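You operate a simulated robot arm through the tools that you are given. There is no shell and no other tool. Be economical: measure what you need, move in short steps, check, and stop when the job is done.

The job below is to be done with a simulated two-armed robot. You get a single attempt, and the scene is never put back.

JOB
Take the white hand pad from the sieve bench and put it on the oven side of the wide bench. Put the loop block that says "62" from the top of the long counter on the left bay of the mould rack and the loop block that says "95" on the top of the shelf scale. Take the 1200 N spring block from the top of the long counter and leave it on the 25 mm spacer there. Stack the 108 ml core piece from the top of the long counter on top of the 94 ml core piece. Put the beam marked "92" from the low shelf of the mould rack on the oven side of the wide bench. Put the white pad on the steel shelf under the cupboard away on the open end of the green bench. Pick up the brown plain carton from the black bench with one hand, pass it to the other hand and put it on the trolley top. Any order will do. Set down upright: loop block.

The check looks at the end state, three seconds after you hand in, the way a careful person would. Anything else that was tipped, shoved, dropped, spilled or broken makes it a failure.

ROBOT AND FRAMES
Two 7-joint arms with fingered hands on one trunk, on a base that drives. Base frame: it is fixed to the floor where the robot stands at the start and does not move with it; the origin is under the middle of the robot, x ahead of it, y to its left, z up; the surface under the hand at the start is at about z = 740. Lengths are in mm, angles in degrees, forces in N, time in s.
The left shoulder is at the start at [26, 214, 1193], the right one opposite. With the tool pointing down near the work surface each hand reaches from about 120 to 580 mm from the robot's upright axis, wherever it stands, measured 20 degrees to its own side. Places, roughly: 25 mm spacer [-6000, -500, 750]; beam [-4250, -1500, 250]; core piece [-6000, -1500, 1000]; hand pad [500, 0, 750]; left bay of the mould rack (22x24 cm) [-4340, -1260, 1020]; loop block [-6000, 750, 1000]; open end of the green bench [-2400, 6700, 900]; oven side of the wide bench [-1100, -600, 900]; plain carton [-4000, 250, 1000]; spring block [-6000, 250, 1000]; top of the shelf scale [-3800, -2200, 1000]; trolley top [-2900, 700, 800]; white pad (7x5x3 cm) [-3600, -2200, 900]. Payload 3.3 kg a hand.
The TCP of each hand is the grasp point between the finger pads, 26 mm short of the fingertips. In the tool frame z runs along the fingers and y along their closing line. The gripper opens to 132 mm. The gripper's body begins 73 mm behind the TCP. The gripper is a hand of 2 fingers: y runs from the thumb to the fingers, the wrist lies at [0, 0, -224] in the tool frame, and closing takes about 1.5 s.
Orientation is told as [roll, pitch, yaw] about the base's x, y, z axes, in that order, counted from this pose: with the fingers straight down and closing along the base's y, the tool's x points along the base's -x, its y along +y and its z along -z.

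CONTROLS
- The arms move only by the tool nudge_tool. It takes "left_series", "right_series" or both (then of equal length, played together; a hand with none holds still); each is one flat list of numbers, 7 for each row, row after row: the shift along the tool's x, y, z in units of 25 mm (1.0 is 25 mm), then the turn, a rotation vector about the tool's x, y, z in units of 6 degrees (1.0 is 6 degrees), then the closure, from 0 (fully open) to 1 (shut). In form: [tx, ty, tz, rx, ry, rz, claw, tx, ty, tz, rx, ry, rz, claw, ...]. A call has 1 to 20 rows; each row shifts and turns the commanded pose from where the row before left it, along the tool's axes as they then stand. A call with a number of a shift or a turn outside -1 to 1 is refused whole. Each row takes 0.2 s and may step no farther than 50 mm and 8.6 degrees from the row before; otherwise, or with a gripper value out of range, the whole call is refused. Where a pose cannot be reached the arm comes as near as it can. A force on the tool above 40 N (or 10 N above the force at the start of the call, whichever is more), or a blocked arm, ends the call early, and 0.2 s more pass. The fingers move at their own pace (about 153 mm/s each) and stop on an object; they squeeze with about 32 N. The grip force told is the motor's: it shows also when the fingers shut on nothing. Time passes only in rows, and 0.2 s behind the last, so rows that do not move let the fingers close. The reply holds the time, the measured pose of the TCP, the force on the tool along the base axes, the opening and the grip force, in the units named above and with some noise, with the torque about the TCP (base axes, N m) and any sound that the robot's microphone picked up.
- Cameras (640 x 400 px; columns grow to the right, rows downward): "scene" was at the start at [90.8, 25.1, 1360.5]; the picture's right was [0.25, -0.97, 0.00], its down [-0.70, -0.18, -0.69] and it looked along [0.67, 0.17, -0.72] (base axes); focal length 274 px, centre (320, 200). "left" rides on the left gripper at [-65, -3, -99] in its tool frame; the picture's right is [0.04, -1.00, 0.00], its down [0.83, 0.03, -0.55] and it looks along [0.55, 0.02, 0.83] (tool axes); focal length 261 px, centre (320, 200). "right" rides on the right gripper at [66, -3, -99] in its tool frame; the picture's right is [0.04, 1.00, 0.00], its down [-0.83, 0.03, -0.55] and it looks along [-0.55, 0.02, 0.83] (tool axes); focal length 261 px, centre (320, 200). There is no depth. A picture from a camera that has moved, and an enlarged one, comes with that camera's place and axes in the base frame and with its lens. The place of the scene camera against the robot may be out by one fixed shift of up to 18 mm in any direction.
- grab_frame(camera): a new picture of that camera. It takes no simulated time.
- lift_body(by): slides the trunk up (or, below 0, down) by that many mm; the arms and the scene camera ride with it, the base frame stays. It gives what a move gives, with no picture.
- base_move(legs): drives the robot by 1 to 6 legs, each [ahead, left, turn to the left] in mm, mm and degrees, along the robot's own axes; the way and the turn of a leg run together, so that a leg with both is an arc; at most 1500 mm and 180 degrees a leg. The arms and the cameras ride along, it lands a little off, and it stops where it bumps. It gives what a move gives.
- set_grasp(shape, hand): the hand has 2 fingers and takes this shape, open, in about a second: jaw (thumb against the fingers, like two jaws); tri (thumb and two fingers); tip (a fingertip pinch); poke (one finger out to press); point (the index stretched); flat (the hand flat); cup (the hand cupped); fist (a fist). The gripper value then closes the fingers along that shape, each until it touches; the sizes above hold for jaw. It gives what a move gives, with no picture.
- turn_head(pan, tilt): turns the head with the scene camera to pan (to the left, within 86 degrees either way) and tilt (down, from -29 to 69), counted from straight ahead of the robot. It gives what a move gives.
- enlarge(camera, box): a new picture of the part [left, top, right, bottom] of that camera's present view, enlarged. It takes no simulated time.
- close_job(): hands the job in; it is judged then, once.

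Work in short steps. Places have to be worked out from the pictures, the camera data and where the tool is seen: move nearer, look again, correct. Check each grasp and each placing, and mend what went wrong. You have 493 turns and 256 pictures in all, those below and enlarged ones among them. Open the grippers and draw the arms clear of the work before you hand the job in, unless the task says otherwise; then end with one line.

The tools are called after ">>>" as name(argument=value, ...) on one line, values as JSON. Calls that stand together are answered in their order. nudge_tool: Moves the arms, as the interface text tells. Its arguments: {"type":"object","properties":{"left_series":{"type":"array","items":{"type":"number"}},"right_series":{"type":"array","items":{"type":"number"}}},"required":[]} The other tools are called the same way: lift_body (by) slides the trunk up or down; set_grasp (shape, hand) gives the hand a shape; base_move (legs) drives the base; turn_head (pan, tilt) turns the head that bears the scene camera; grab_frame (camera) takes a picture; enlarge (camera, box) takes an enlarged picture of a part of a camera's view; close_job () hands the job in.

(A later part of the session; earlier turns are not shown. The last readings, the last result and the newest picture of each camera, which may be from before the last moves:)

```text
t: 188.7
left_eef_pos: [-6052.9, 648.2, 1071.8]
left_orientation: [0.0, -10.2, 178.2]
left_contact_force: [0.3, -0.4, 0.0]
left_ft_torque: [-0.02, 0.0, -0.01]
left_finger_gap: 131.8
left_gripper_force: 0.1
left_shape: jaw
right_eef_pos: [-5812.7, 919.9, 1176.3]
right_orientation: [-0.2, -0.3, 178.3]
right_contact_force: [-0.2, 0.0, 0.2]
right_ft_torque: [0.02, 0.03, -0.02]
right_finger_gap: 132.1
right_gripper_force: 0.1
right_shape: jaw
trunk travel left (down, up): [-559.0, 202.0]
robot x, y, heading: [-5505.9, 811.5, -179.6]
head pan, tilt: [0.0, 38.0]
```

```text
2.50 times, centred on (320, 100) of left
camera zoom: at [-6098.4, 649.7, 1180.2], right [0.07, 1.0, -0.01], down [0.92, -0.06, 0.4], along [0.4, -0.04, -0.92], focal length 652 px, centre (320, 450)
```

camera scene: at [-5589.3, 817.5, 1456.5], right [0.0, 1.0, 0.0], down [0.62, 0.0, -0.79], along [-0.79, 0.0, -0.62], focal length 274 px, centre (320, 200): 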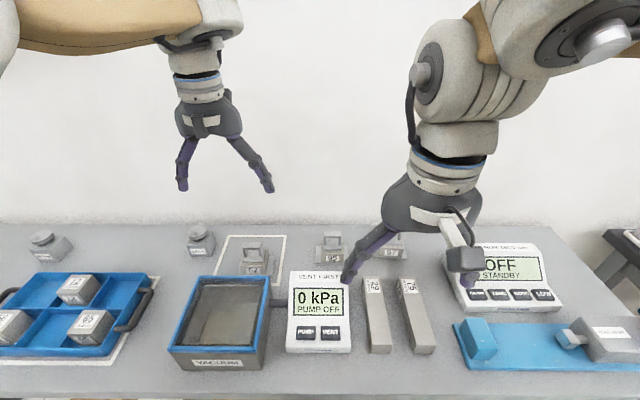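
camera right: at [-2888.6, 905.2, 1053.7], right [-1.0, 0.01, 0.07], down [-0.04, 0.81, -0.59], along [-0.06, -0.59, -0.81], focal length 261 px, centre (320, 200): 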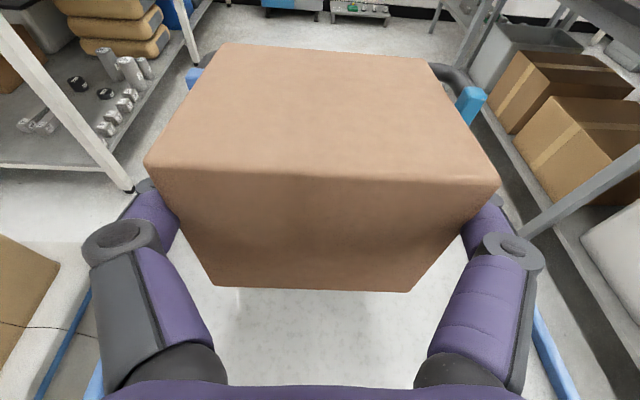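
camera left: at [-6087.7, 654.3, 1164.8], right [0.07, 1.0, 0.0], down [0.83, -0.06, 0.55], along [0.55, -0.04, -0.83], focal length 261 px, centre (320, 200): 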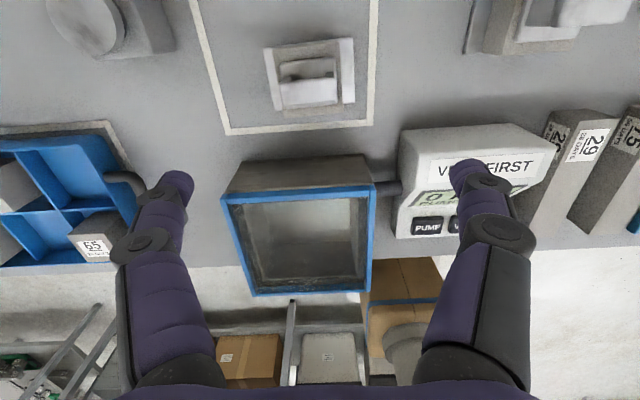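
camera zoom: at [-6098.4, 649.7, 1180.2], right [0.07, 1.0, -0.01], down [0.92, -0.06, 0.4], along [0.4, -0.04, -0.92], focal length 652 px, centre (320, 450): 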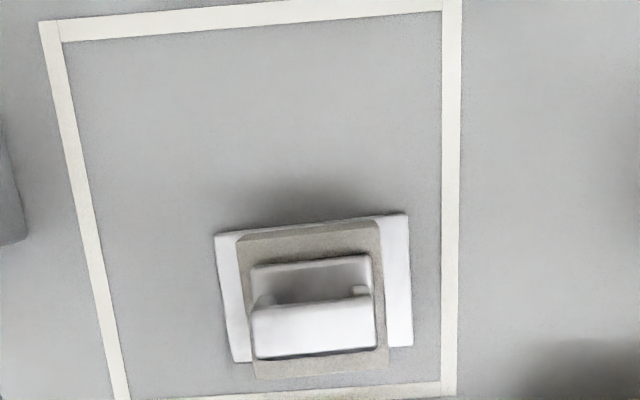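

The block is rotated ~6° relative to the hand; centre ≈[-6054,642]. I twist, shift 6 mm and lower with the trunk.

>>> nudge_tool(left_series=[0, 0.24, 0, 0, 0, -0.5, 0, 0, 0, 0, 0, 0, -0.5, 0, 0, 0, 0, 0, 0, 0, 0])

>>> lift_body(by=-70)

>>> grab_frame(camera="left")

>>> enlarge(camera="scene", box=[120, 150, 340, 320])

```text
t: 189.5
left_eef_pos: [-6052.3, 640.9, 1072.4]
left_orientation: [-1.1, -10.1, -175.5]
left_contact_force: [-0.5, 0.3, -0.4]
left_ft_torque: [0.0, -0.01, 0.02]
left_finger_gap: 131.9
left_gripper_force: 0.0
left_shape: jaw
right_eef_pos: [-5812.9, 918.1, 1176.1]
right_orientation: [0.0, -0.4, 178.2]
right_contact_force: [0.5, -1.5, -0.7]
right_ft_torque: [-0.02, -0.02, -0.04]
right_finger_gap: 132.1
right_gripper_force: 0.0
right_shape: jaw
trunk travel left (down, up): [-559.0, 202.0]
robot x, y, heading: [-5499.4, 817.1, -179.9]
head pan, tilt: [0.0, 38.0]
```

```text
t: 190.6
left_eef_pos: [-6052.0, 640.8, 1001.0]
left_orientation: [-1.0, -10.1, -175.6]
left_contact_force: [-0.6, 0.2, 0.1]
left_ft_torque: [0.0, -0.02, 0.0]
left_finger_gap: 131.7
left_gripper_force: 0.0
left_shape: jaw
right_eef_pos: [-5812.7, 919.7, 1104.6]
right_orientation: [0.0, -0.3, 178.2]
right_contact_force: [0.7, -0.7, -0.3]
right_ft_torque: [-0.01, 0.02, -0.01]
right_finger_gap: 131.8
right_gripper_force: 0.1
right_shape: jaw
trunk travel left (down, up): [-489.0, 272.0]
robot x, y, heading: [-5505.5, 812.6, -179.6]
head pan, tilt: [0.0, 38.0]
```

```text
185 pictures are left
camera left: at [-6099.4, 636.5, 1110.2], right [-0.03, 1.0, 0.01], down [0.92, 0.03, 0.4], along [0.4, 0.02, -0.92], focal length 261 px, centre (320, 200)
```

left: 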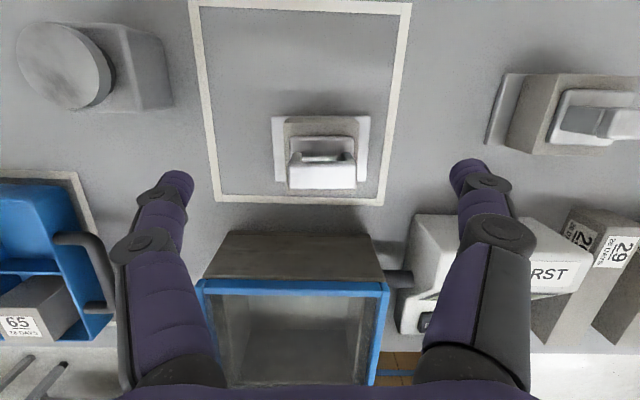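

```text
2.35 times, centred on (230, 235) of scene
camera zoom: at [-5613.0, 817.3, 1386.5], right [0.0, 1.0, 0.0], down [0.62, 0.0, -0.79], along [-0.79, 0.0, -0.62], focal length 645 px, centre (532, 118)
```

zoom: 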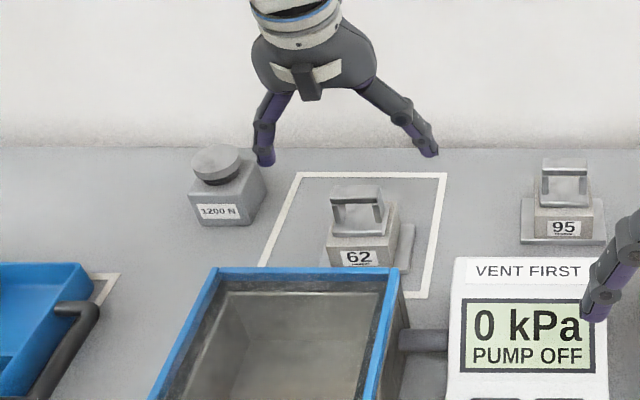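

Aligned. Lower 52 mm and close.

>>> lift_body(by=-52)

>>> nudge_tool(left_series=[0, 0, 0, 0, 0, 0, 0.5, 0, 0, 0, 0, 0, 0, 1, 0, 0, 0, 0, 0, 0, 1, 0, 0, 0, 0, 0, 0, 1, 0, 0, 0, 0, 0, 0, 1, 0, 0, 0, 0, 0, 0, 1])

>>> grab_frame(camera="left")

```text
t: 191.6
left_eef_pos: [-6051.7, 640.7, 949.1]
left_orientation: [-1.1, -10.1, -175.8]
left_contact_force: [0.8, -0.3, -0.1]
left_ft_torque: [-0.05, -0.02, 0.0]
left_finger_gap: 132.0
left_gripper_force: 0.1
left_shape: jaw
right_eef_pos: [-5813.0, 918.9, 1053.0]
right_orientation: [-0.1, -0.5, 178.2]
right_contact_force: [-0.4, 0.0, 0.1]
right_ft_torque: [0.0, -0.02, -0.03]
right_finger_gap: 132.3
right_gripper_force: 0.1
right_shape: jaw
trunk travel left (down, up): [-437.0, 324.0]
robot x, y, heading: [-5503.2, 811.8, -179.7]
head pan, tilt: [0.0, 38.0]
```

```text
t: 192.9
left_eef_pos: [-6053.2, 640.7, 949.0]
left_orientation: [-1.1, -10.0, -175.7]
left_contact_force: [-0.3, 0.2, 0.6]
left_ft_torque: [-0.01, -0.02, -0.03]
left_finger_gap: 5.5
left_gripper_force: 32.6
left_shape: jaw
right_eef_pos: [-5813.6, 919.6, 1053.2]
right_orientation: [-0.1, -0.4, 178.2]
right_contact_force: [-1.3, 0.1, 0.3]
right_ft_torque: [0.03, -0.04, -0.03]
right_finger_gap: 132.0
right_gripper_force: 0.2
right_shape: jaw
trunk travel left (down, up): [-437.0, 324.0]
robot x, y, heading: [-5501.7, 813.7, -179.7]
head pan, tilt: [0.0, 38.0]
```

```text
183 pictures are left
camera left: at [-6099.7, 636.6, 1057.8], right [-0.03, 1.0, 0.01], down [0.92, 0.03, 0.4], along [0.4, 0.02, -0.92], focal length 261 px, centre (320, 200)
```

left: 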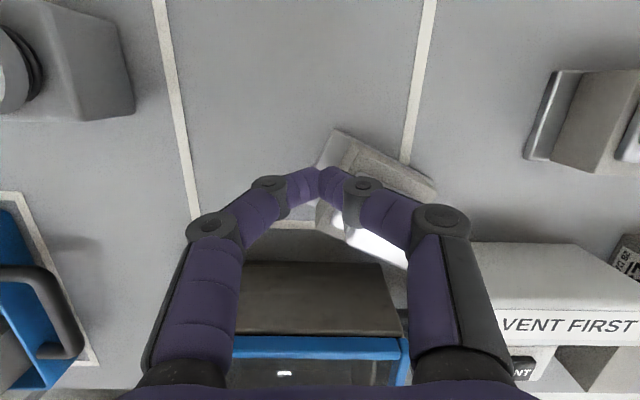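

The fingers slipped off and turned the block; the counter must be lower than I thought. I open and look from the scene camera.

>>> nudge_tool(left_series=[0, 0, 0, 0, 0, 0, 0, 0, 0, 0, 0, 0, 0, 0, 0, 0, 0, 0, 0, 0, 0, 0, 0, 0, 0, 0, 0, 0])

>>> lift_body(by=90)

>>> grab_frame(camera="left")

>>> enlarge(camera="scene", box=[120, 150, 340, 320])

```text
t: 193.9
left_eef_pos: [-6053.3, 640.0, 949.6]
left_orientation: [-1.0, -10.1, -175.8]
left_contact_force: [0.2, 0.6, -0.3]
left_ft_torque: [-0.02, -0.01, 0.02]
left_finger_gap: 131.6
left_gripper_force: 0.1
left_shape: jaw
right_eef_pos: [-5813.9, 920.4, 1052.9]
right_orientation: [-0.1, -0.4, 178.3]
right_contact_force: [0.0, -0.4, 1.2]
right_ft_torque: [0.0, -0.02, 0.0]
right_finger_gap: 132.3
right_gripper_force: 0.1
right_shape: jaw
trunk travel left (down, up): [-437.0, 324.0]
robot x, y, heading: [-5502.8, 812.1, -179.8]
head pan, tilt: [0.0, 38.0]
```

```text
t: 195.2
left_eef_pos: [-6053.2, 640.7, 1038.6]
left_orientation: [-1.0, -10.1, -175.7]
left_contact_force: [0.6, -0.1, 1.1]
left_ft_torque: [0.02, 0.01, 0.01]
left_finger_gap: 131.9
left_gripper_force: 0.1
left_shape: jaw
right_eef_pos: [-5813.6, 919.9, 1142.6]
right_orientation: [-0.1, -0.2, 178.2]
right_contact_force: [-1.2, 1.0, -0.8]
right_ft_torque: [-0.02, 0.0, -0.03]
right_finger_gap: 132.1
right_gripper_force: 0.0
right_shape: jaw
trunk travel left (down, up): [-527.0, 234.0]
robot x, y, heading: [-5506.4, 813.4, -179.7]
head pan, tilt: [0.0, 38.0]
```

```text
182 pictures are left
camera left: at [-6099.8, 636.7, 1147.5], right [-0.03, 1.0, 0.01], down [0.92, 0.03, 0.4], along [0.4, 0.02, -0.92], focal length 261 px, centre (320, 200)
```

left: 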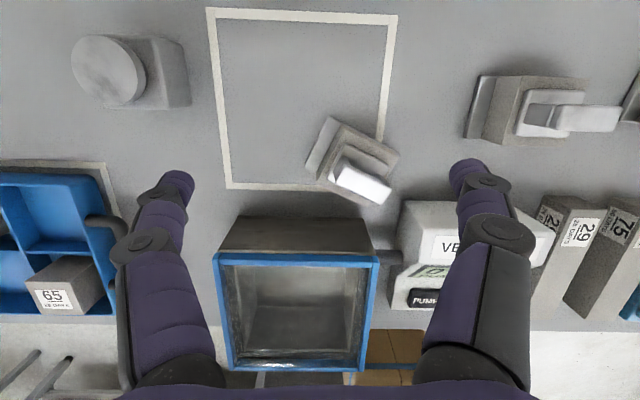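

```text
2.35 times, centred on (230, 235) of scene
camera zoom: at [-5611.0, 817.3, 1424.4], right [0.0, 1.0, 0.0], down [0.62, 0.0, -0.79], along [-0.79, 0.0, -0.62], focal length 645 px, centre (532, 118)
```

zoom: 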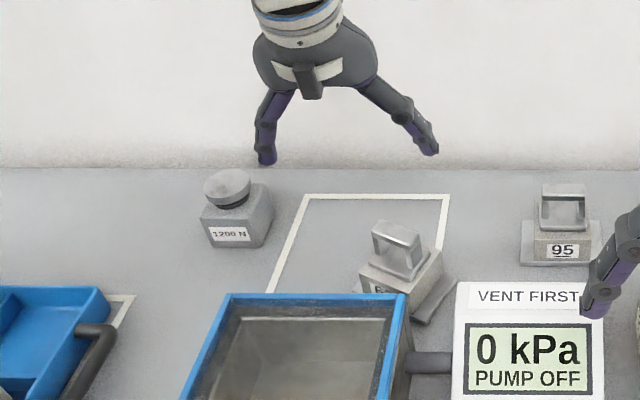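

The block stayed upright, only turned ~26° and shifted to ≈[-6028,672]; counter is really at z≈857. I re-align: shift, twist 26°, half-open.

>>> nudge_tool(left_series=[0.55, -0.58, 0, 0, 0.4, 0, 0.2, 0.55, -0.58, 0, 0, 0.4, 0, 0.3, 0, 0, 0, 0, 0, 0.86, 0.3, 0, 0, 0, 0, 0, 0.86, 0.3, 0, 0, 0, 0, 0, 0.86, 0.3, 0, 0, 0, 0, 0, 0.86, 0.3, 0, 0, 0, 0, 0, 0.86, 0.3])

>>> lift_body(by=-45)

>>> grab_frame(camera="left")

```text
t: 196.8
left_eef_pos: [-6028.7, 671.6, 1035.9]
left_orientation: [1.5, -5.2, 158.2]
left_contact_force: [0.6, -0.1, -0.6]
left_ft_torque: [0.01, 0.01, -0.01]
left_finger_gap: 93.1
left_gripper_force: 0.1
left_shape: jaw
right_eef_pos: [-5813.6, 918.5, 1142.9]
right_orientation: [-0.1, -0.4, 178.2]
right_contact_force: [0.1, -0.5, -0.1]
right_ft_torque: [-0.01, 0.01, 0.02]
right_finger_gap: 132.1
right_gripper_force: 0.0
right_shape: jaw
trunk travel left (down, up): [-527.0, 234.0]
robot x, y, heading: [-5503.8, 809.9, -180.0]
head pan, tilt: [0.0, 38.0]
```

```text
t: 197.7
left_eef_pos: [-6027.2, 671.2, 990.9]
left_orientation: [1.4, -5.4, 158.4]
left_contact_force: [0.2, 0.8, -0.4]
left_ft_torque: [-0.04, -0.03, 0.02]
left_finger_gap: 92.9
left_gripper_force: 0.1
left_shape: jaw
right_eef_pos: [-5812.9, 920.0, 1098.7]
right_orientation: [0.0, -0.4, 178.2]
right_contact_force: [-0.4, 0.2, 0.2]
right_ft_torque: [-0.01, -0.02, 0.03]
right_finger_gap: 131.9
right_gripper_force: 0.1
right_shape: jaw
trunk travel left (down, up): [-482.0, 279.0]
robot x, y, heading: [-5504.1, 811.4, -179.8]
head pan, tilt: [0.0, 38.0]
```

```text
180 pictures are left
camera left: at [-6077.7, 695.8, 1095.0], right [0.4, 0.91, -0.03], down [0.81, -0.34, 0.47], along [0.42, -0.21, -0.88], focal length 261 px, centre (320, 200)
```

left: 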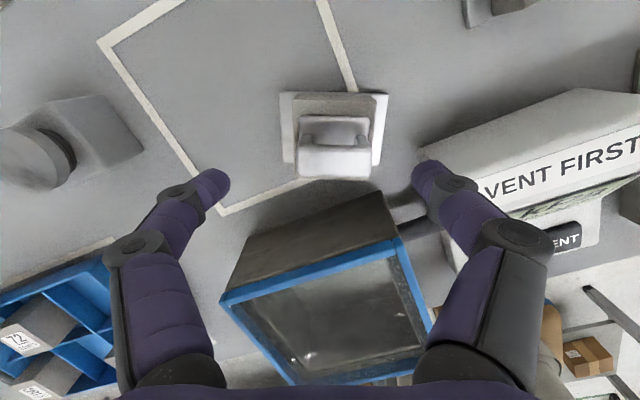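

Aligned with the block now; I shift 11 mm right, narrow to 75 mm to clear the gauge, and lower partway.

>>> nudge_tool(left_series=[0, -0.44, 0, 0, 0, 0, 0.43, 0, 0, 0, 0, 0, 0, 0.43, 0, 0, 0, 0, 0, 0, 0.43])

>>> lift_body(by=-50)

>>> grab_frame(camera="left")

```text
t: 198.5
left_eef_pos: [-6023.3, 681.7, 990.6]
left_orientation: [1.4, -5.2, 158.3]
left_contact_force: [0.2, 0.6, -0.6]
left_ft_torque: [-0.02, 0.02, 0.01]
left_finger_gap: 75.9
left_gripper_force: 0.0
left_shape: jaw
right_eef_pos: [-5812.7, 918.8, 1097.0]
right_orientation: [0.0, -0.4, 178.2]
right_contact_force: [1.1, 0.3, 0.1]
right_ft_torque: [0.0, -0.03, -0.01]
right_finger_gap: 132.3
right_gripper_force: 0.1
right_shape: jaw
trunk travel left (down, up): [-482.0, 279.0]
robot x, y, heading: [-5502.9, 809.5, -179.5]
head pan, tilt: [0.0, 38.0]
```

```text
t: 199.4
left_eef_pos: [-6024.0, 681.9, 940.8]
left_orientation: [1.5, -5.3, 158.5]
left_contact_force: [-0.1, 0.4, 0.1]
left_ft_torque: [0.0, -0.02, 0.02]
left_finger_gap: 75.9
left_gripper_force: 0.1
left_shape: jaw
right_eef_pos: [-5813.2, 920.5, 1048.6]
right_orientation: [-0.1, -0.4, 178.2]
right_contact_force: [0.0, -0.2, 0.0]
right_ft_torque: [0.02, 0.0, -0.03]
right_finger_gap: 131.7
right_gripper_force: 0.1
right_shape: jaw
trunk travel left (down, up): [-432.0, 329.0]
robot x, y, heading: [-5506.3, 813.7, -179.8]
head pan, tilt: [0.0, 38.0]
```

```text
179 pictures are left
camera left: at [-6073.7, 706.0, 1044.9], right [0.4, 0.91, -0.03], down [0.81, -0.34, 0.47], along [0.42, -0.21, -0.88], focal length 261 px, centre (320, 200)
```

left: 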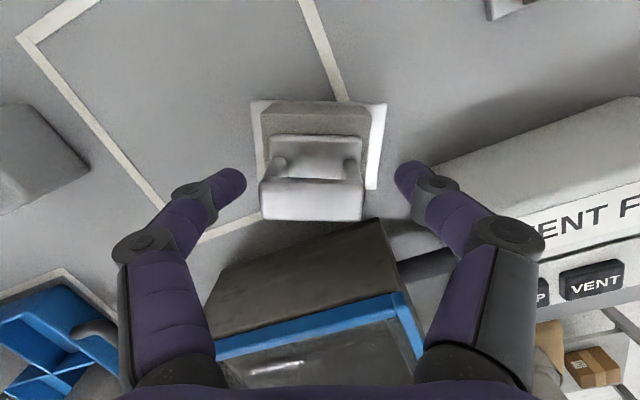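

Good centring. Lower 38 mm and grip gradually.

>>> lift_body(by=-38)

>>> nudge_tool(left_series=[0, 0.1, 0, 0, 0, 0, 0.5, 0, 0, 0, 0, 0, 0, 0.6, 0, 0, 0, 0, 0, 0, 1, 0, 0, 0, 0, 0, 0, 1, 0, 0, 0, 0, 0, 0, 1])

>>> grab_frame(camera="left")

```text
t: 200.2
left_eef_pos: [-6022.6, 680.4, 902.9]
left_orientation: [1.5, -5.3, 158.4]
left_contact_force: [-0.7, -0.9, -0.2]
left_ft_torque: [-0.01, 0.0, 0.01]
left_finger_gap: 75.5
left_gripper_force: 0.0
left_shape: jaw
right_eef_pos: [-5812.3, 919.0, 1010.1]
right_orientation: [0.1, -0.4, 178.2]
right_contact_force: [-0.2, 0.1, 0.3]
right_ft_torque: [0.01, 0.0, 0.01]
right_finger_gap: 131.8
right_gripper_force: 0.1
right_shape: jaw
trunk travel left (down, up): [-394.0, 367.0]
robot x, y, heading: [-5503.5, 813.9, -179.6]
head pan, tilt: [0.0, 38.0]
```

```text
t: 201.4
left_eef_pos: [-6025.0, 681.2, 902.2]
left_orientation: [1.5, -5.3, 158.3]
left_contact_force: [-0.1, 0.2, 1.1]
left_ft_torque: [0.04, -0.01, -0.08]
left_finger_gap: 52.8
left_gripper_force: 32.2
left_shape: jaw
right_eef_pos: [-5812.1, 919.2, 1010.3]
right_orientation: [-0.1, -0.4, 178.2]
right_contact_force: [-0.1, -0.3, 0.7]
right_ft_torque: [-0.02, 0.0, 0.02]
right_finger_gap: 132.0
right_gripper_force: 0.0
right_shape: jaw
trunk travel left (down, up): [-394.0, 367.0]
robot x, y, heading: [-5503.7, 812.5, -179.5]
head pan, tilt: [0.0, 38.0]
```

```text
178 pictures are left
camera left: at [-6074.9, 704.0, 1005.9], right [0.4, 0.91, -0.03], down [0.81, -0.34, 0.48], along [0.43, -0.21, -0.88], focal length 261 px, centre (320, 200)
```

left: 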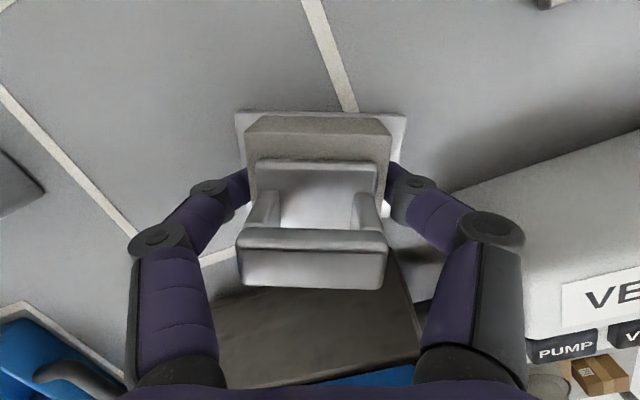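

Solid grip on the body (52.8 mm). Lift.

>>> lift_body(by=170)

>>> grab_frame(camera="scene")

```text
t: 203.3
left_eef_pos: [-6026.6, 679.4, 1071.4]
left_orientation: [1.3, -5.3, 158.3]
left_contact_force: [0.2, 0.3, -5.8]
left_ft_torque: [0.01, 0.0, -0.01]
left_finger_gap: 52.8
left_gripper_force: 32.3
left_shape: jaw
right_eef_pos: [-5813.3, 918.9, 1179.5]
right_orientation: [-0.1, -0.2, 178.2]
right_contact_force: [-0.7, 0.1, 0.7]
right_ft_torque: [0.03, 0.0, 0.0]
right_finger_gap: 132.1
right_gripper_force: 0.1
right_shape: jaw
trunk travel left (down, up): [-564.0, 197.0]
robot x, y, heading: [-5501.8, 814.0, -179.7]
head pan, tilt: [0.0, 38.0]
```

```text
177 pictures are left
camera scene: at [-5609.8, 817.2, 1461.4], right [0.0, 1.0, 0.0], down [0.62, 0.0, -0.79], along [-0.79, 0.0, -0.62], focal length 274 px, centre (320, 200)
```

scene: 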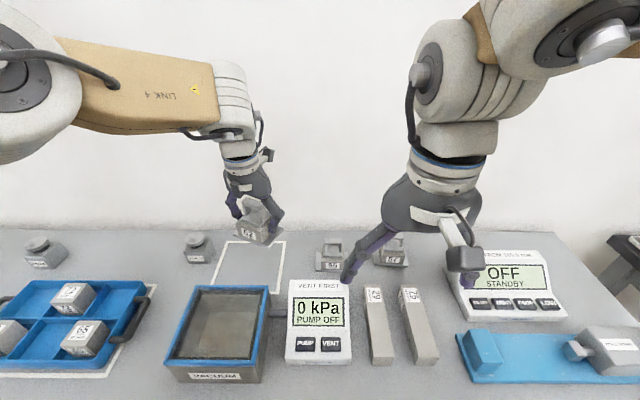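

62 is held (≈0.6 kg). I straighten and retract the left hand, then slide left so 95 lies ahead of the right shoulder.

>>> nudge_tool(left_series=[0, 0, 0, 0, 0.22, -0.9, 1, 0, 0, 0, 0, 0.22, -0.9, 1, 0, 0, 0, 0, 0.22, -0.9, 1, 0, 0, 0, 0, 0.22, -0.9, 1, 1, 0, 0, 0, 0, 0, 1, 1, 0, 0, 0, 0, 0, 1, 1, 0, 0, 0, 0, 0, 1, 1, 0, 0, 0, 0, 0, 1, 1, 0.3, 0, 0, 0, 0, 1, 1, 0.3, 0, 0, 0, 0, 1, 1, 0.3, 0, 0, 0, 0, 1, 1, 0.3, 0, 0, 0, 0, 1])

>>> base_move(legs=[[0, 182, 0], [22, 0, 0]])

>>> nudge_tool(right_series=[-1, 0.7, 0.5, 0, 0, 0, 0, -1, 0.7, 0.5, 0, 0, 0, 0, -1, 0.7, 0.5, 0, 0, 0, 0, -1, 0.7, 0.5, 0, 0, 0, 0, -1, 0, 1, 0, 0, 0, 0, -1, 0, 1, 0, 0, 0, 0, -1, 0, 0, 0, 0, 0, 0, -1, 0, 0, 0, 0, 0, 0])

>>> grab_frame(camera="scene")

>>> grab_frame(camera="right")

```text
t: 205.9
left_eef_pos: [-5817.6, 651.3, 1071.0]
left_orientation: [0.3, -0.2, -180.0]
left_contact_force: [-0.8, -0.5, -6.9]
left_ft_torque: [0.0, 0.01, -0.02]
left_finger_gap: 52.4
left_gripper_force: 32.0
left_shape: jaw
left hand out of reach, approached as far as the arm can: row 4
right_eef_pos: [-5811.8, 919.2, 1179.6]
right_orientation: [-0.1, -0.4, 178.2]
right_contact_force: [-0.6, 0.0, -0.9]
right_ft_torque: [0.02, 0.0, -0.02]
right_finger_gap: 132.2
right_gripper_force: 0.1
right_shape: jaw
trunk travel left (down, up): [-564.0, 197.0]
robot x, y, heading: [-5500.9, 815.3, -179.7]
head pan, tilt: [0.0, 38.0]
```

```text
t: 207.9
left_eef_pos: [-5841.3, 465.8, 1069.9]
left_orientation: [0.4, -0.1, 179.9]
left_contact_force: [-0.4, -0.1, -5.9]
left_ft_torque: [0.02, -0.03, -0.03]
left_finger_gap: 52.5
left_gripper_force: 32.3
left_shape: jaw
right_eef_pos: [-5835.0, 733.1, 1177.8]
right_orientation: [-0.1, -0.3, 178.2]
right_contact_force: [0.0, 0.7, 0.6]
right_ft_torque: [0.01, -0.02, -0.02]
right_finger_gap: 131.8
right_gripper_force: 0.0
right_shape: jaw
trunk travel left (down, up): [-564.0, 197.0]
robot x, y, heading: [-5521.8, 626.0, -179.8]
head pan, tilt: [0.0, 38.0]
```

```text
t: 209.9
left_eef_pos: [-5840.3, 465.3, 1070.3]
left_orientation: [0.3, -0.1, 180.1]
left_contact_force: [-0.5, 0.3, -6.9]
left_ft_torque: [0.01, 0.0, 0.02]
left_finger_gap: 52.6
left_gripper_force: 31.8
left_shape: jaw
right_eef_pos: [-6036.1, 706.3, 1085.6]
right_orientation: [2.0, -0.5, 174.0]
right_contact_force: [0.1, -0.3, -0.4]
right_ft_torque: [0.0, 0.01, 0.04]
right_finger_gap: 131.7
right_gripper_force: 0.0
right_shape: jaw
right hand out of reach, approached as far as the arm can: row 8
trunk travel left (down, up): [-564.0, 197.0]
robot x, y, heading: [-5522.9, 630.6, -179.8]
head pan, tilt: [0.0, 38.0]
stopped in row 8 (right hand): the arm was blocked; the commanded pose is now the measured one
```

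```text
176 pictures are left
camera scene: at [-5630.8, 631.6, 1461.5], right [0.0, 1.0, 0.0], down [0.62, 0.0, -0.79], along [-0.79, 0.0, -0.62], focal length 274 px, centre (320, 200)
```

scene: 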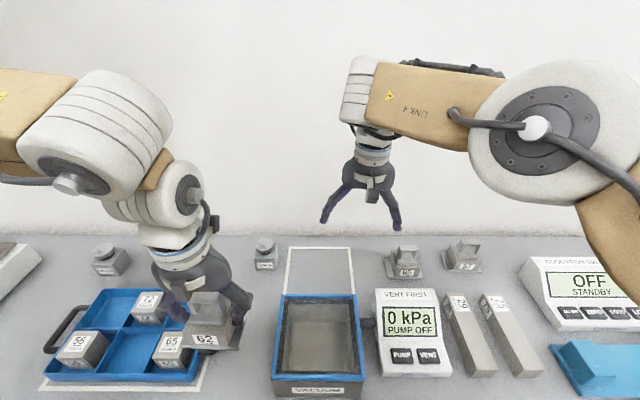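

```text
175 pictures are left
camera right: at [-5970.8, 704.3, 1184.8], right [-0.06, -1.0, 0.03], down [-0.82, 0.07, 0.56], along [-0.56, 0.01, -0.83], focal length 261 px, centre (320, 200)
```

right: 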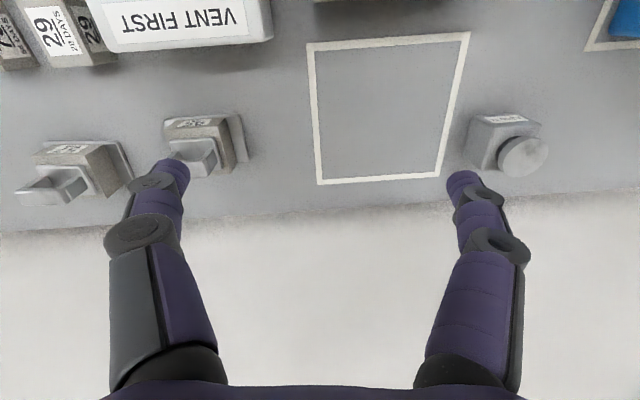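

I moved the wrong way in y; 95 is at ≈[-6080,835]. Retreat slightly, then move toward +y and level.

>>> nudge_tool(right_series=[0.5, -0.9, 0, 0.16, 0.08, -0.4, 0, 0, -0.9, 0, 0.16, 0, -0.4, 0, 0, -0.9, 0, 0, 0, 0, 0, 0, -0.9, 0, 0, 0, 0, 0, 0, -0.9, 0, 0, 0, 0, 0, 0, -0.5, 0, 0, 0, 0, 0])

>>> grab_frame(camera="right")

```text
t: 211.3
left_eef_pos: [-5840.7, 466.1, 1070.6]
left_orientation: [0.3, -0.3, 180.0]
left_contact_force: [0.3, -0.1, -6.2]
left_ft_torque: [0.0, 0.02, 0.03]
left_finger_gap: 52.5
left_gripper_force: 31.7
left_shape: jaw
right_eef_pos: [-6018.1, 826.8, 1086.7]
right_orientation: [-0.1, -0.2, 179.2]
right_contact_force: [-0.2, 0.2, 1.1]
right_ft_torque: [0.01, 0.03, 0.04]
right_finger_gap: 132.0
right_gripper_force: 0.1
right_shape: jaw
trunk travel left (down, up): [-564.0, 197.0]
robot x, y, heading: [-5522.3, 625.8, -179.9]
head pan, tilt: [0.0, 38.0]
```

```text
174 pictures are left
camera right: at [-5953.7, 827.3, 1185.3], right [0.03, -1.0, 0.0], down [-0.83, -0.02, 0.55], along [-0.55, -0.01, -0.83], focal length 261 px, centre (320, 200)
```

right: 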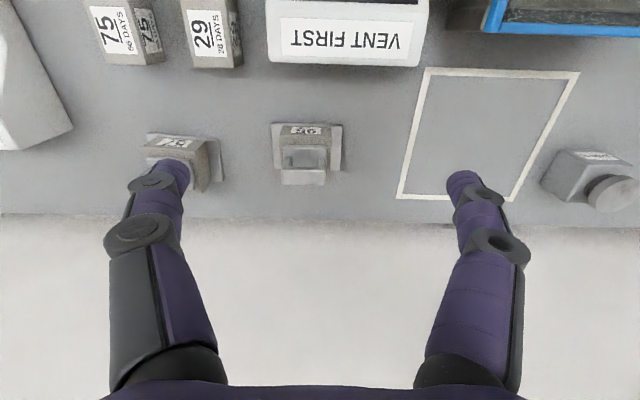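

95's loop is at ≈[-6076,842], square to the hand. I tilt forward 12°, extend, half-close and lower partway.

>>> nudge_tool(right_series=[0, -0.2, 0, 0, -0.67, 0, 0.3, 0, -0.2, 0, 0, -0.67, 0, 0.3, 0, -0.2, 0, 0, -0.67, 0, 0.3, -0.8, 0, 0, 0, 0, 0, 0.3, -0.8, 0, 0, 0, 0, 0, 0.3, -0.75, 0, 0, 0, 0, 0, 0.3])

>>> lift_body(by=-110)

>>> grab_frame(camera="right")

>>> grab_frame(camera="scene")

```text
t: 212.7
left_eef_pos: [-5841.2, 466.0, 1070.0]
left_orientation: [0.3, -0.1, 180.0]
left_contact_force: [-0.3, 0.0, -6.5]
left_ft_torque: [0.02, 0.01, 0.01]
left_finger_gap: 52.5
left_gripper_force: 32.1
left_shape: jaw
right_eef_pos: [-6075.9, 844.1, 1099.1]
right_orientation: [0.0, -12.2, 179.2]
right_contact_force: [0.5, -0.7, -0.4]
right_ft_torque: [0.0, -0.01, -0.01]
right_finger_gap: 92.8
right_gripper_force: 0.1
right_shape: jaw
trunk travel left (down, up): [-564.0, 197.0]
robot x, y, heading: [-5523.4, 625.9, -179.6]
head pan, tilt: [0.0, 38.0]
```

```text
t: 214.1
left_eef_pos: [-5840.4, 467.0, 960.9]
left_orientation: [0.3, -0.2, -180.0]
left_contact_force: [1.0, -0.7, -7.2]
left_ft_torque: [0.0, 0.01, 0.02]
left_finger_gap: 52.6
left_gripper_force: 31.8
left_shape: jaw
right_eef_pos: [-6075.4, 842.3, 987.9]
right_orientation: [-0.1, -12.1, 179.2]
right_contact_force: [-0.9, -0.3, 0.1]
right_ft_torque: [0.0, -0.02, 0.01]
right_finger_gap: 92.5
right_gripper_force: 0.1
right_shape: jaw
trunk travel left (down, up): [-454.0, 307.0]
robot x, y, heading: [-5526.2, 629.1, -179.8]
head pan, tilt: [0.0, 38.0]
```

```text
173 pictures are left
camera right: at [-5991.3, 842.7, 1071.3], right [0.03, -1.0, -0.01], down [-0.7, -0.03, 0.72], along [-0.72, -0.01, -0.7], focal length 261 px, centre (320, 200)
```

right: 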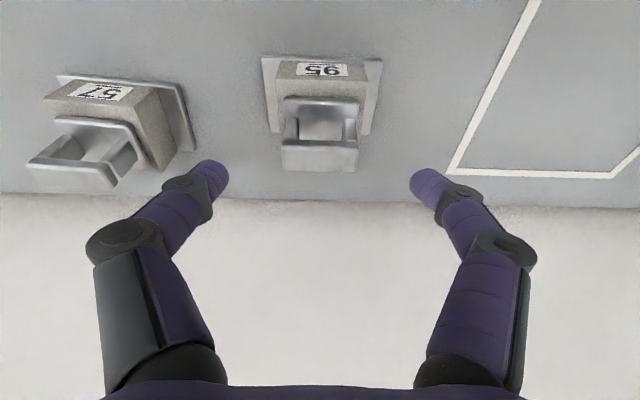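

```text
172 pictures are left
camera scene: at [-5637.8, 631.1, 1351.3], right [0.0, 1.0, 0.0], down [0.62, 0.0, -0.79], along [-0.79, 0.0, -0.62], focal length 274 px, centre (320, 200)
```

scene: 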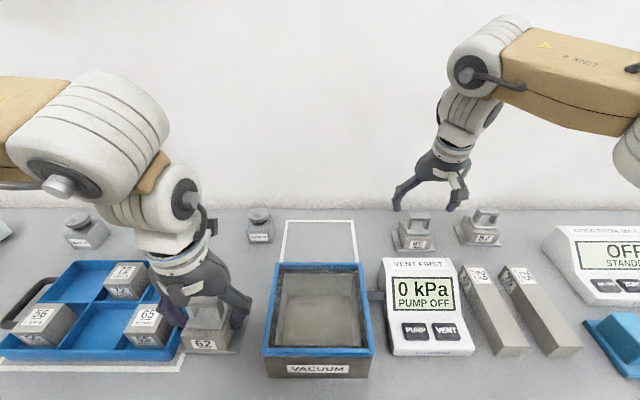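

The left block would hit the counter if I lowered further, so I raise the left hand by 150 first, and move the right 6 mm forward.

>>> nudge_tool(left_series=[0, 0, -1, 0, 0, 0, 1, 0, 0, -1, 0, 0, 0, 1, 0, 0, -1, 0, 0, 0, 1, 0, 0, -1, 0, 0, 0, 1, 0, 0, -1, 0, 0, 0, 1, 0, 0, -1, 0, 0, 0, 1], right_series=[-0.12, 0, 0, 0, 0, 0, 0.3, -0.12, 0, 0, 0, 0, 0, 0.35, 0, 0, 0, 0, 0, 0, 0.35, 0, 0, 0, 0, 0, 0, 0.35, 0, 0, 0, 0, 0, 0, 0.35, 0, 0, 0, 0, 0, 0, 0.35])

>>> lift_body(by=-50)

>>> grab_frame(camera="right")

```text
t: 215.5
left_eef_pos: [-5838.6, 466.3, 1111.0]
left_orientation: [0.3, -0.2, 180.1]
left_contact_force: [-0.5, 0.0, -6.5]
left_ft_torque: [-0.01, 0.01, 0.0]
left_finger_gap: 52.4
left_gripper_force: 32.1
left_shape: jaw
right_eef_pos: [-6079.7, 842.2, 989.0]
right_orientation: [-0.2, -12.2, 179.2]
right_contact_force: [-0.1, -1.0, 0.2]
right_ft_torque: [-0.03, -0.02, 0.01]
right_finger_gap: 86.1
right_gripper_force: 0.1
right_shape: jaw
trunk travel left (down, up): [-454.0, 307.0]
robot x, y, heading: [-5530.3, 627.0, -179.7]
head pan, tilt: [0.0, 38.0]
```

```text
t: 216.4
left_eef_pos: [-5839.6, 465.8, 1060.2]
left_orientation: [0.3, -0.2, 180.1]
left_contact_force: [0.7, 0.3, -5.3]
left_ft_torque: [-0.01, 0.01, -0.02]
left_finger_gap: 52.6
left_gripper_force: 32.1
left_shape: jaw
right_eef_pos: [-6081.4, 843.0, 939.7]
right_orientation: [-0.1, -12.2, 179.2]
right_contact_force: [-0.8, -0.2, -0.4]
right_ft_torque: [-0.02, 0.02, 0.02]
right_finger_gap: 86.1
right_gripper_force: 0.1
right_shape: jaw
trunk travel left (down, up): [-404.0, 357.0]
robot x, y, heading: [-5523.6, 627.0, -179.7]
head pan, tilt: [0.0, 38.0]
```

```text
171 pictures are left
camera right: at [-5997.1, 842.8, 1022.6], right [0.03, -1.0, -0.01], down [-0.7, -0.03, 0.72], along [-0.72, -0.01, -0.7], focal length 261 px, centre (320, 200)
```

right: 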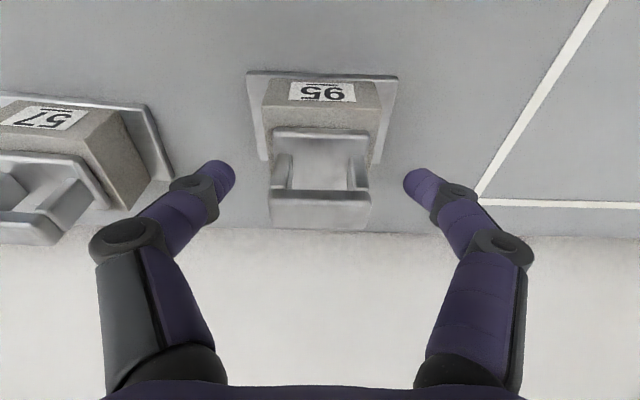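

Centred. Lower 38 mm and close.

>>> lift_body(by=-38)

>>> nudge_tool(right_series=[0, 0, 0, 0, 0, 0, 0.5, 0, 0, 0, 0, 0, 0, 0.6, 0, 0, 0, 0, 0, 0, 1, 0, 0, 0, 0, 0, 0, 1, 0, 0, 0, 0, 0, 0, 1])

>>> grab_frame(camera="right")

>>> lift_body(by=150)

```text
t: 217.2
left_eef_pos: [-5839.8, 465.3, 1023.4]
left_orientation: [0.3, -0.2, 180.0]
left_contact_force: [-0.1, 1.0, -7.2]
left_ft_torque: [-0.01, 0.0, -0.01]
left_finger_gap: 52.7
left_gripper_force: 31.7
left_shape: jaw
right_eef_pos: [-6080.1, 842.3, 901.4]
right_orientation: [-0.1, -12.4, 179.3]
right_contact_force: [0.7, -0.7, 0.4]
right_ft_torque: [0.0, -0.04, -0.02]
right_finger_gap: 85.9
right_gripper_force: 0.2
right_shape: jaw
trunk travel left (down, up): [-366.0, 395.0]
robot x, y, heading: [-5526.1, 625.0, -179.9]
head pan, tilt: [0.0, 38.0]
```

```text
t: 218.4
left_eef_pos: [-5839.8, 466.1, 1022.1]
left_orientation: [0.3, -0.2, 180.0]
left_contact_force: [0.6, 0.0, -6.9]
left_ft_torque: [0.01, -0.03, -0.04]
left_finger_gap: 52.5
left_gripper_force: 32.4
left_shape: jaw
right_eef_pos: [-6081.1, 843.3, 901.2]
right_orientation: [-0.1, -12.2, 179.2]
right_contact_force: [-0.2, 0.4, 0.2]
right_ft_torque: [0.07, -0.01, -0.02]
right_finger_gap: 52.7
right_gripper_force: 32.4
right_shape: jaw
trunk travel left (down, up): [-366.0, 395.0]
robot x, y, heading: [-5524.2, 626.4, -179.7]
head pan, tilt: [0.0, 38.0]
```

```text
170 pictures are left
camera right: at [-5997.4, 843.0, 984.1], right [0.03, -1.0, -0.01], down [-0.7, -0.03, 0.72], along [-0.72, -0.01, -0.7], focal length 261 px, centre (320, 200)
```

right: 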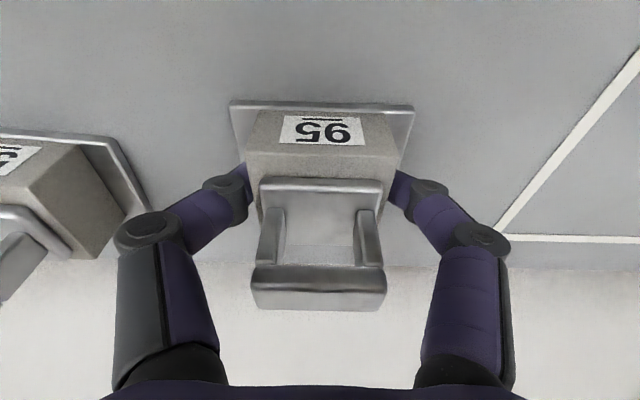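

```text
t: 220.2
left_eef_pos: [-5840.3, 466.2, 1170.9]
left_orientation: [0.5, -0.1, 180.0]
left_contact_force: [0.0, -0.8, -6.4]
left_ft_torque: [0.03, -0.04, 0.02]
left_finger_gap: 52.6
left_gripper_force: 31.8
left_shape: jaw
right_eef_pos: [-6080.1, 842.7, 1050.1]
right_orientation: [-0.1, -12.0, 179.2]
right_contact_force: [0.5, -0.2, -6.4]
right_ft_torque: [0.0, -0.03, 0.04]
right_finger_gap: 52.8
right_gripper_force: 32.2
right_shape: jaw
trunk travel left (down, up): [-516.0, 245.0]
robot x, y, heading: [-5524.0, 626.4, -180.0]
head pan, tilt: [0.0, 38.0]
```

Both loop blocks held. I retract the right hand and the base, then look left along the aisle for a shorter way to the mould rack.

>>> nudge_tool(right_series=[1, 0, -0.2, 0, 0, 0, 1, 1, 0, -0.2, 0, 0, 0, 1, 1, 0, -0.2, 0, 0, 0, 1, 1, 0, -0.2, 0, 0, 0, 1, 1, 0, -0.2, 0, 0, 0, 1, 1, 0, -0.2, 0, 0, 0, 1, 1, 0, -0.2, 0, 0, 0, 1, 1, 0, -0.2, 0, 0, 0, 1])

>>> base_move(legs=[[-370, 0, 0]])

>>> turn_head(pan=80, tilt=15)

>>> grab_frame(camera="scene")

```text
t: 222.0
left_eef_pos: [-5838.9, 466.4, 1173.0]
left_orientation: [0.3, -0.1, 180.0]
left_contact_force: [0.4, -0.9, -6.8]
left_ft_torque: [0.03, 0.01, -0.05]
left_finger_gap: 52.6
left_gripper_force: 31.6
left_shape: jaw
right_eef_pos: [-5875.5, 841.3, 1049.9]
right_orientation: [-0.1, -12.3, 179.2]
right_contact_force: [-0.7, 0.7, -6.4]
right_ft_torque: [-0.01, -0.01, -0.03]
right_finger_gap: 52.4
right_gripper_force: 31.9
right_shape: jaw
trunk travel left (down, up): [-516.0, 245.0]
robot x, y, heading: [-5527.8, 630.7, -179.8]
head pan, tilt: [0.0, 38.0]
```

```text
t: 224.3
left_eef_pos: [-5466.9, 468.2, 1173.6]
left_orientation: [0.3, -0.2, -180.0]
left_contact_force: [0.2, 0.7, -6.3]
left_ft_torque: [0.03, 0.05, 0.02]
left_finger_gap: 52.6
left_gripper_force: 31.9
left_shape: jaw
right_eef_pos: [-5503.1, 842.8, 1049.7]
right_orientation: [-0.1, -12.2, 179.2]
right_contact_force: [-0.8, 0.3, -6.2]
right_ft_torque: [-0.01, 0.02, 0.02]
right_finger_gap: 52.8
right_gripper_force: 32.3
right_shape: jaw
trunk travel left (down, up): [-516.0, 245.0]
robot x, y, heading: [-5154.1, 629.1, -179.8]
head pan, tilt: [0.0, 38.0]
```

```text
t: 225.9
left_eef_pos: [-5468.0, 468.0, 1173.4]
left_orientation: [0.3, -0.1, -180.0]
left_contact_force: [-0.1, 0.5, -5.7]
left_ft_torque: [0.03, -0.01, 0.01]
left_finger_gap: 52.5
left_gripper_force: 32.5
left_shape: jaw
right_eef_pos: [-5504.9, 842.2, 1048.9]
right_orientation: [-0.1, -12.2, 179.4]
right_contact_force: [-0.3, 0.2, -5.7]
right_ft_torque: [-0.03, -0.04, 0.01]
right_finger_gap: 52.4
right_gripper_force: 32.4
right_shape: jaw
trunk travel left (down, up): [-516.0, 245.0]
robot x, y, heading: [-5151.0, 632.2, -179.6]
head pan, tilt: [80.0, 15.0]
```

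```text
169 pictures are left
camera scene: at [-5190.4, 541.4, 1450.0], right [-0.99, 0.17, 0.0], down [0.04, 0.26, -0.97], along [-0.16, -0.95, -0.26], focal length 274 px, centre (320, 200)
```

scene: 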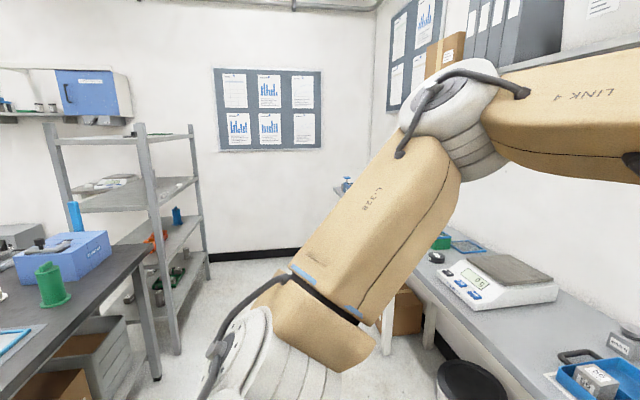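

The rack's aisle side is at x≈-4500, y −1080…−2020: reachable from this aisle. I drive left along it and look again.

>>> base_move(legs=[[0, 1400, 0]])

>>> turn_head(pan=86, tilt=15)

>>> grab_frame(camera="scene")

```text
t: 232.8
left_eef_pos: [-5469.5, -916.5, 1171.7]
left_orientation: [0.3, -0.2, 179.3]
left_contact_force: [0.7, -0.9, -6.4]
left_ft_torque: [-0.02, -0.03, 0.02]
left_finger_gap: 52.4
left_gripper_force: 32.5
left_shape: jaw
right_eef_pos: [-5502.1, -540.8, 1050.5]
right_orientation: [-0.1, -12.2, 178.7]
right_contact_force: [0.2, -0.5, -7.0]
right_ft_torque: [-0.01, 0.0, 0.0]
right_finger_gap: 52.6
right_gripper_force: 31.6
right_shape: jaw
trunk travel left (down, up): [-516.0, 245.0]
robot x, y, heading: [-5151.6, -761.5, 179.6]
head pan, tilt: [80.0, 15.0]
```

```text
t: 233.5
left_eef_pos: [-5469.1, -916.0, 1172.6]
left_orientation: [0.4, -0.2, 179.3]
left_contact_force: [0.2, 0.2, -6.6]
left_ft_torque: [0.04, -0.03, 0.03]
left_finger_gap: 52.5
left_gripper_force: 32.1
left_shape: jaw
right_eef_pos: [-5501.5, -541.3, 1048.0]
right_orientation: [-0.1, -12.2, 178.7]
right_contact_force: [-0.2, 0.4, -6.4]
right_ft_torque: [0.01, -0.01, 0.0]
right_finger_gap: 52.6
right_gripper_force: 32.1
right_shape: jaw
trunk travel left (down, up): [-516.0, 245.0]
robot x, y, heading: [-5151.1, -762.1, 179.5]
head pan, tilt: [85.9, 15.0]
```

```text
168 pictures are left
camera scene: at [-5182.2, -847.0, 1450.0], right [-1.0, 0.08, 0.0], down [0.02, 0.26, -0.97], along [-0.07, -0.96, -0.26], focal length 274 px, centre (320, 200)
```

scene: 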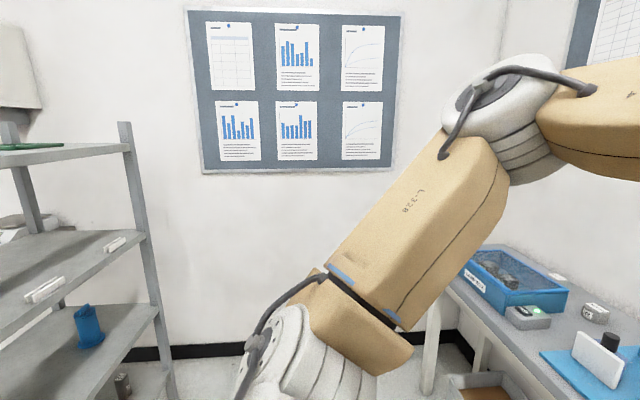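

I turn around to face the rack (+x) in two halves.

>>> base_move(legs=[[0, 0, 90], [0, 0, 90]])

>>> turn_head(pan=-20, tilt=20)

>>> grab_frame(camera="scene")

```text
t: 241.4
left_eef_pos: [-4832.3, -610.0, 1172.3]
left_orientation: [0.3, -0.1, -2.1]
left_contact_force: [-0.5, 0.7, -5.7]
left_ft_torque: [0.0, 0.02, 0.01]
left_finger_gap: 52.3
left_gripper_force: 31.7
left_shape: jaw
right_eef_pos: [-4810.6, -986.2, 1049.9]
right_orientation: [-0.1, -12.1, -2.9]
right_contact_force: [0.4, 0.6, -6.8]
right_ft_torque: [0.0, 0.02, 0.0]
right_finger_gap: 52.0
right_gripper_force: 32.1
right_shape: jaw
trunk travel left (down, up): [-516.0, 245.0]
robot x, y, heading: [-5152.9, -757.5, -2.0]
head pan, tilt: [85.9, 15.0]
```

```text
t: 243.3
left_eef_pos: [-4833.6, -609.0, 1173.3]
left_orientation: [0.4, 0.0, -2.2]
left_contact_force: [-0.9, 0.9, -7.0]
left_ft_torque: [0.0, 0.02, 0.0]
left_finger_gap: 52.1
left_gripper_force: 32.1
left_shape: jaw
right_eef_pos: [-4809.1, -986.8, 1048.2]
right_orientation: [-0.1, -12.1, -2.9]
right_contact_force: [-0.5, 0.7, -6.3]
right_ft_torque: [-0.03, 0.06, 0.04]
right_finger_gap: 52.0
right_gripper_force: 31.8
right_shape: jaw
trunk travel left (down, up): [-516.0, 245.0]
robot x, y, heading: [-5151.3, -759.5, -1.8]
head pan, tilt: [-20.0, 20.0]
```

```text
167 pictures are left
camera scene: at [-5056.1, -789.4, 1441.8], right [-0.37, -0.93, 0.0], down [-0.32, 0.13, -0.94], along [0.87, -0.35, -0.34], focal length 274 px, centre (320, 200)
```

scene: 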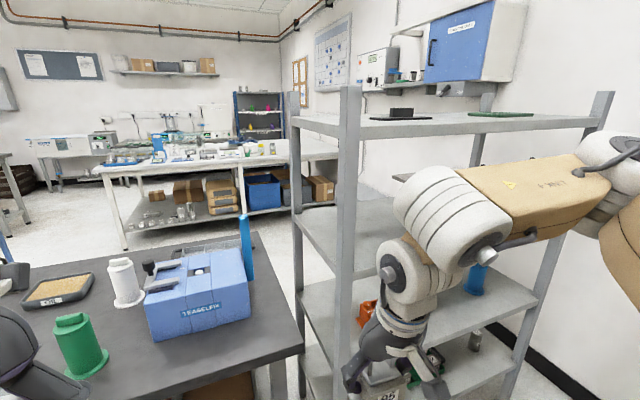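

I slide right to be opposite the left bay and look straight at the shelf.

>>> base_move(legs=[[0, -640, 2]])

>>> turn_head(pan=0, tilt=28)

>>> grab_frame(camera="scene")

```text
t: 246.8
left_eef_pos: [-4846.7, -1232.9, 1172.2]
left_orientation: [0.4, -0.1, 0.2]
left_contact_force: [0.7, -0.2, -5.6]
left_ft_torque: [0.03, 0.0, 0.01]
left_finger_gap: 52.6
left_gripper_force: 31.7
left_shape: jaw
right_eef_pos: [-4808.9, -1607.9, 1049.2]
right_orientation: [0.0, -12.1, -0.6]
right_contact_force: [-0.8, -0.4, -7.1]
right_ft_torque: [0.02, 0.03, -0.03]
right_finger_gap: 51.9
right_gripper_force: 32.2
right_shape: jaw
trunk travel left (down, up): [-516.0, 245.0]
robot x, y, heading: [-5161.3, -1391.6, 0.5]
head pan, tilt: [-20.0, 20.0]
```

```text
t: 247.7
left_eef_pos: [-4846.9, -1233.4, 1172.8]
left_orientation: [0.4, -0.1, 0.2]
left_contact_force: [0.0, -0.1, -6.7]
left_ft_torque: [0.01, -0.02, -0.01]
left_finger_gap: 52.1
left_gripper_force: 31.7
left_shape: jaw
right_eef_pos: [-4809.1, -1607.8, 1048.5]
right_orientation: [-0.1, -12.1, -0.6]
right_contact_force: [0.1, -0.6, -6.5]
right_ft_torque: [-0.03, 0.04, 0.02]
right_finger_gap: 52.0
right_gripper_force: 32.1
right_shape: jaw
trunk travel left (down, up): [-516.0, 245.0]
robot x, y, heading: [-5161.9, -1394.3, 0.5]
head pan, tilt: [0.0, 28.0]
```

```text
166 pictures are left
camera scene: at [-5059.0, -1389.2, 1428.9], right [0.01, -1.0, 0.0], down [-0.47, 0.0, -0.88], along [0.88, 0.01, -0.47], focal length 274 px, centre (320, 200)
```

scene: 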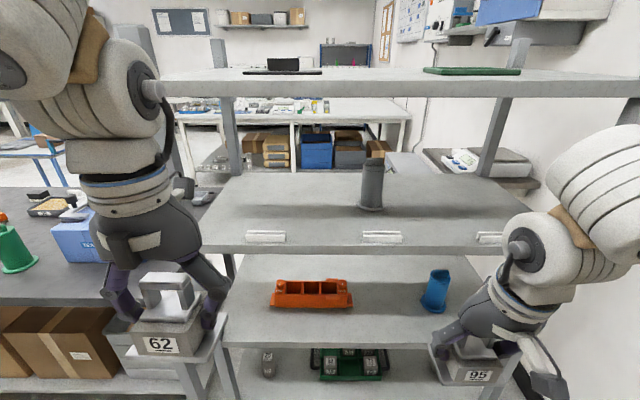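

Second shelf (z≈990–1010) has three labelled bays. I zoom on it.

>>> enlarge(camera="scene", box=[200, 60, 540, 270])

```text
1.88 times, centred on (370, 165) of scene
camera zoom: at [-5059.0, -1389.2, 1428.9], right [0.01, -1.0, 0.0], down [-0.47, 0.0, -0.88], along [0.88, 0.01, -0.47], focal length 516 px, centre (226, 266)
```

zoom: 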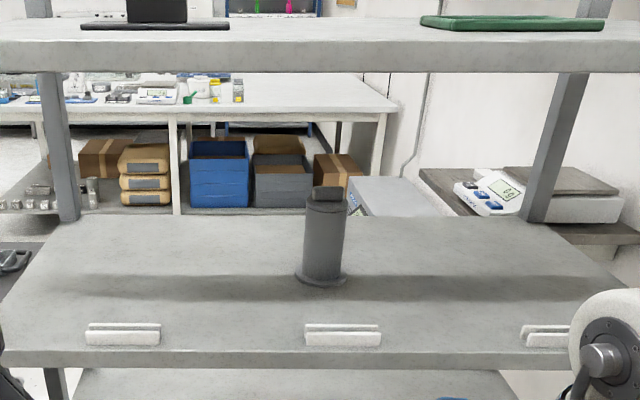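

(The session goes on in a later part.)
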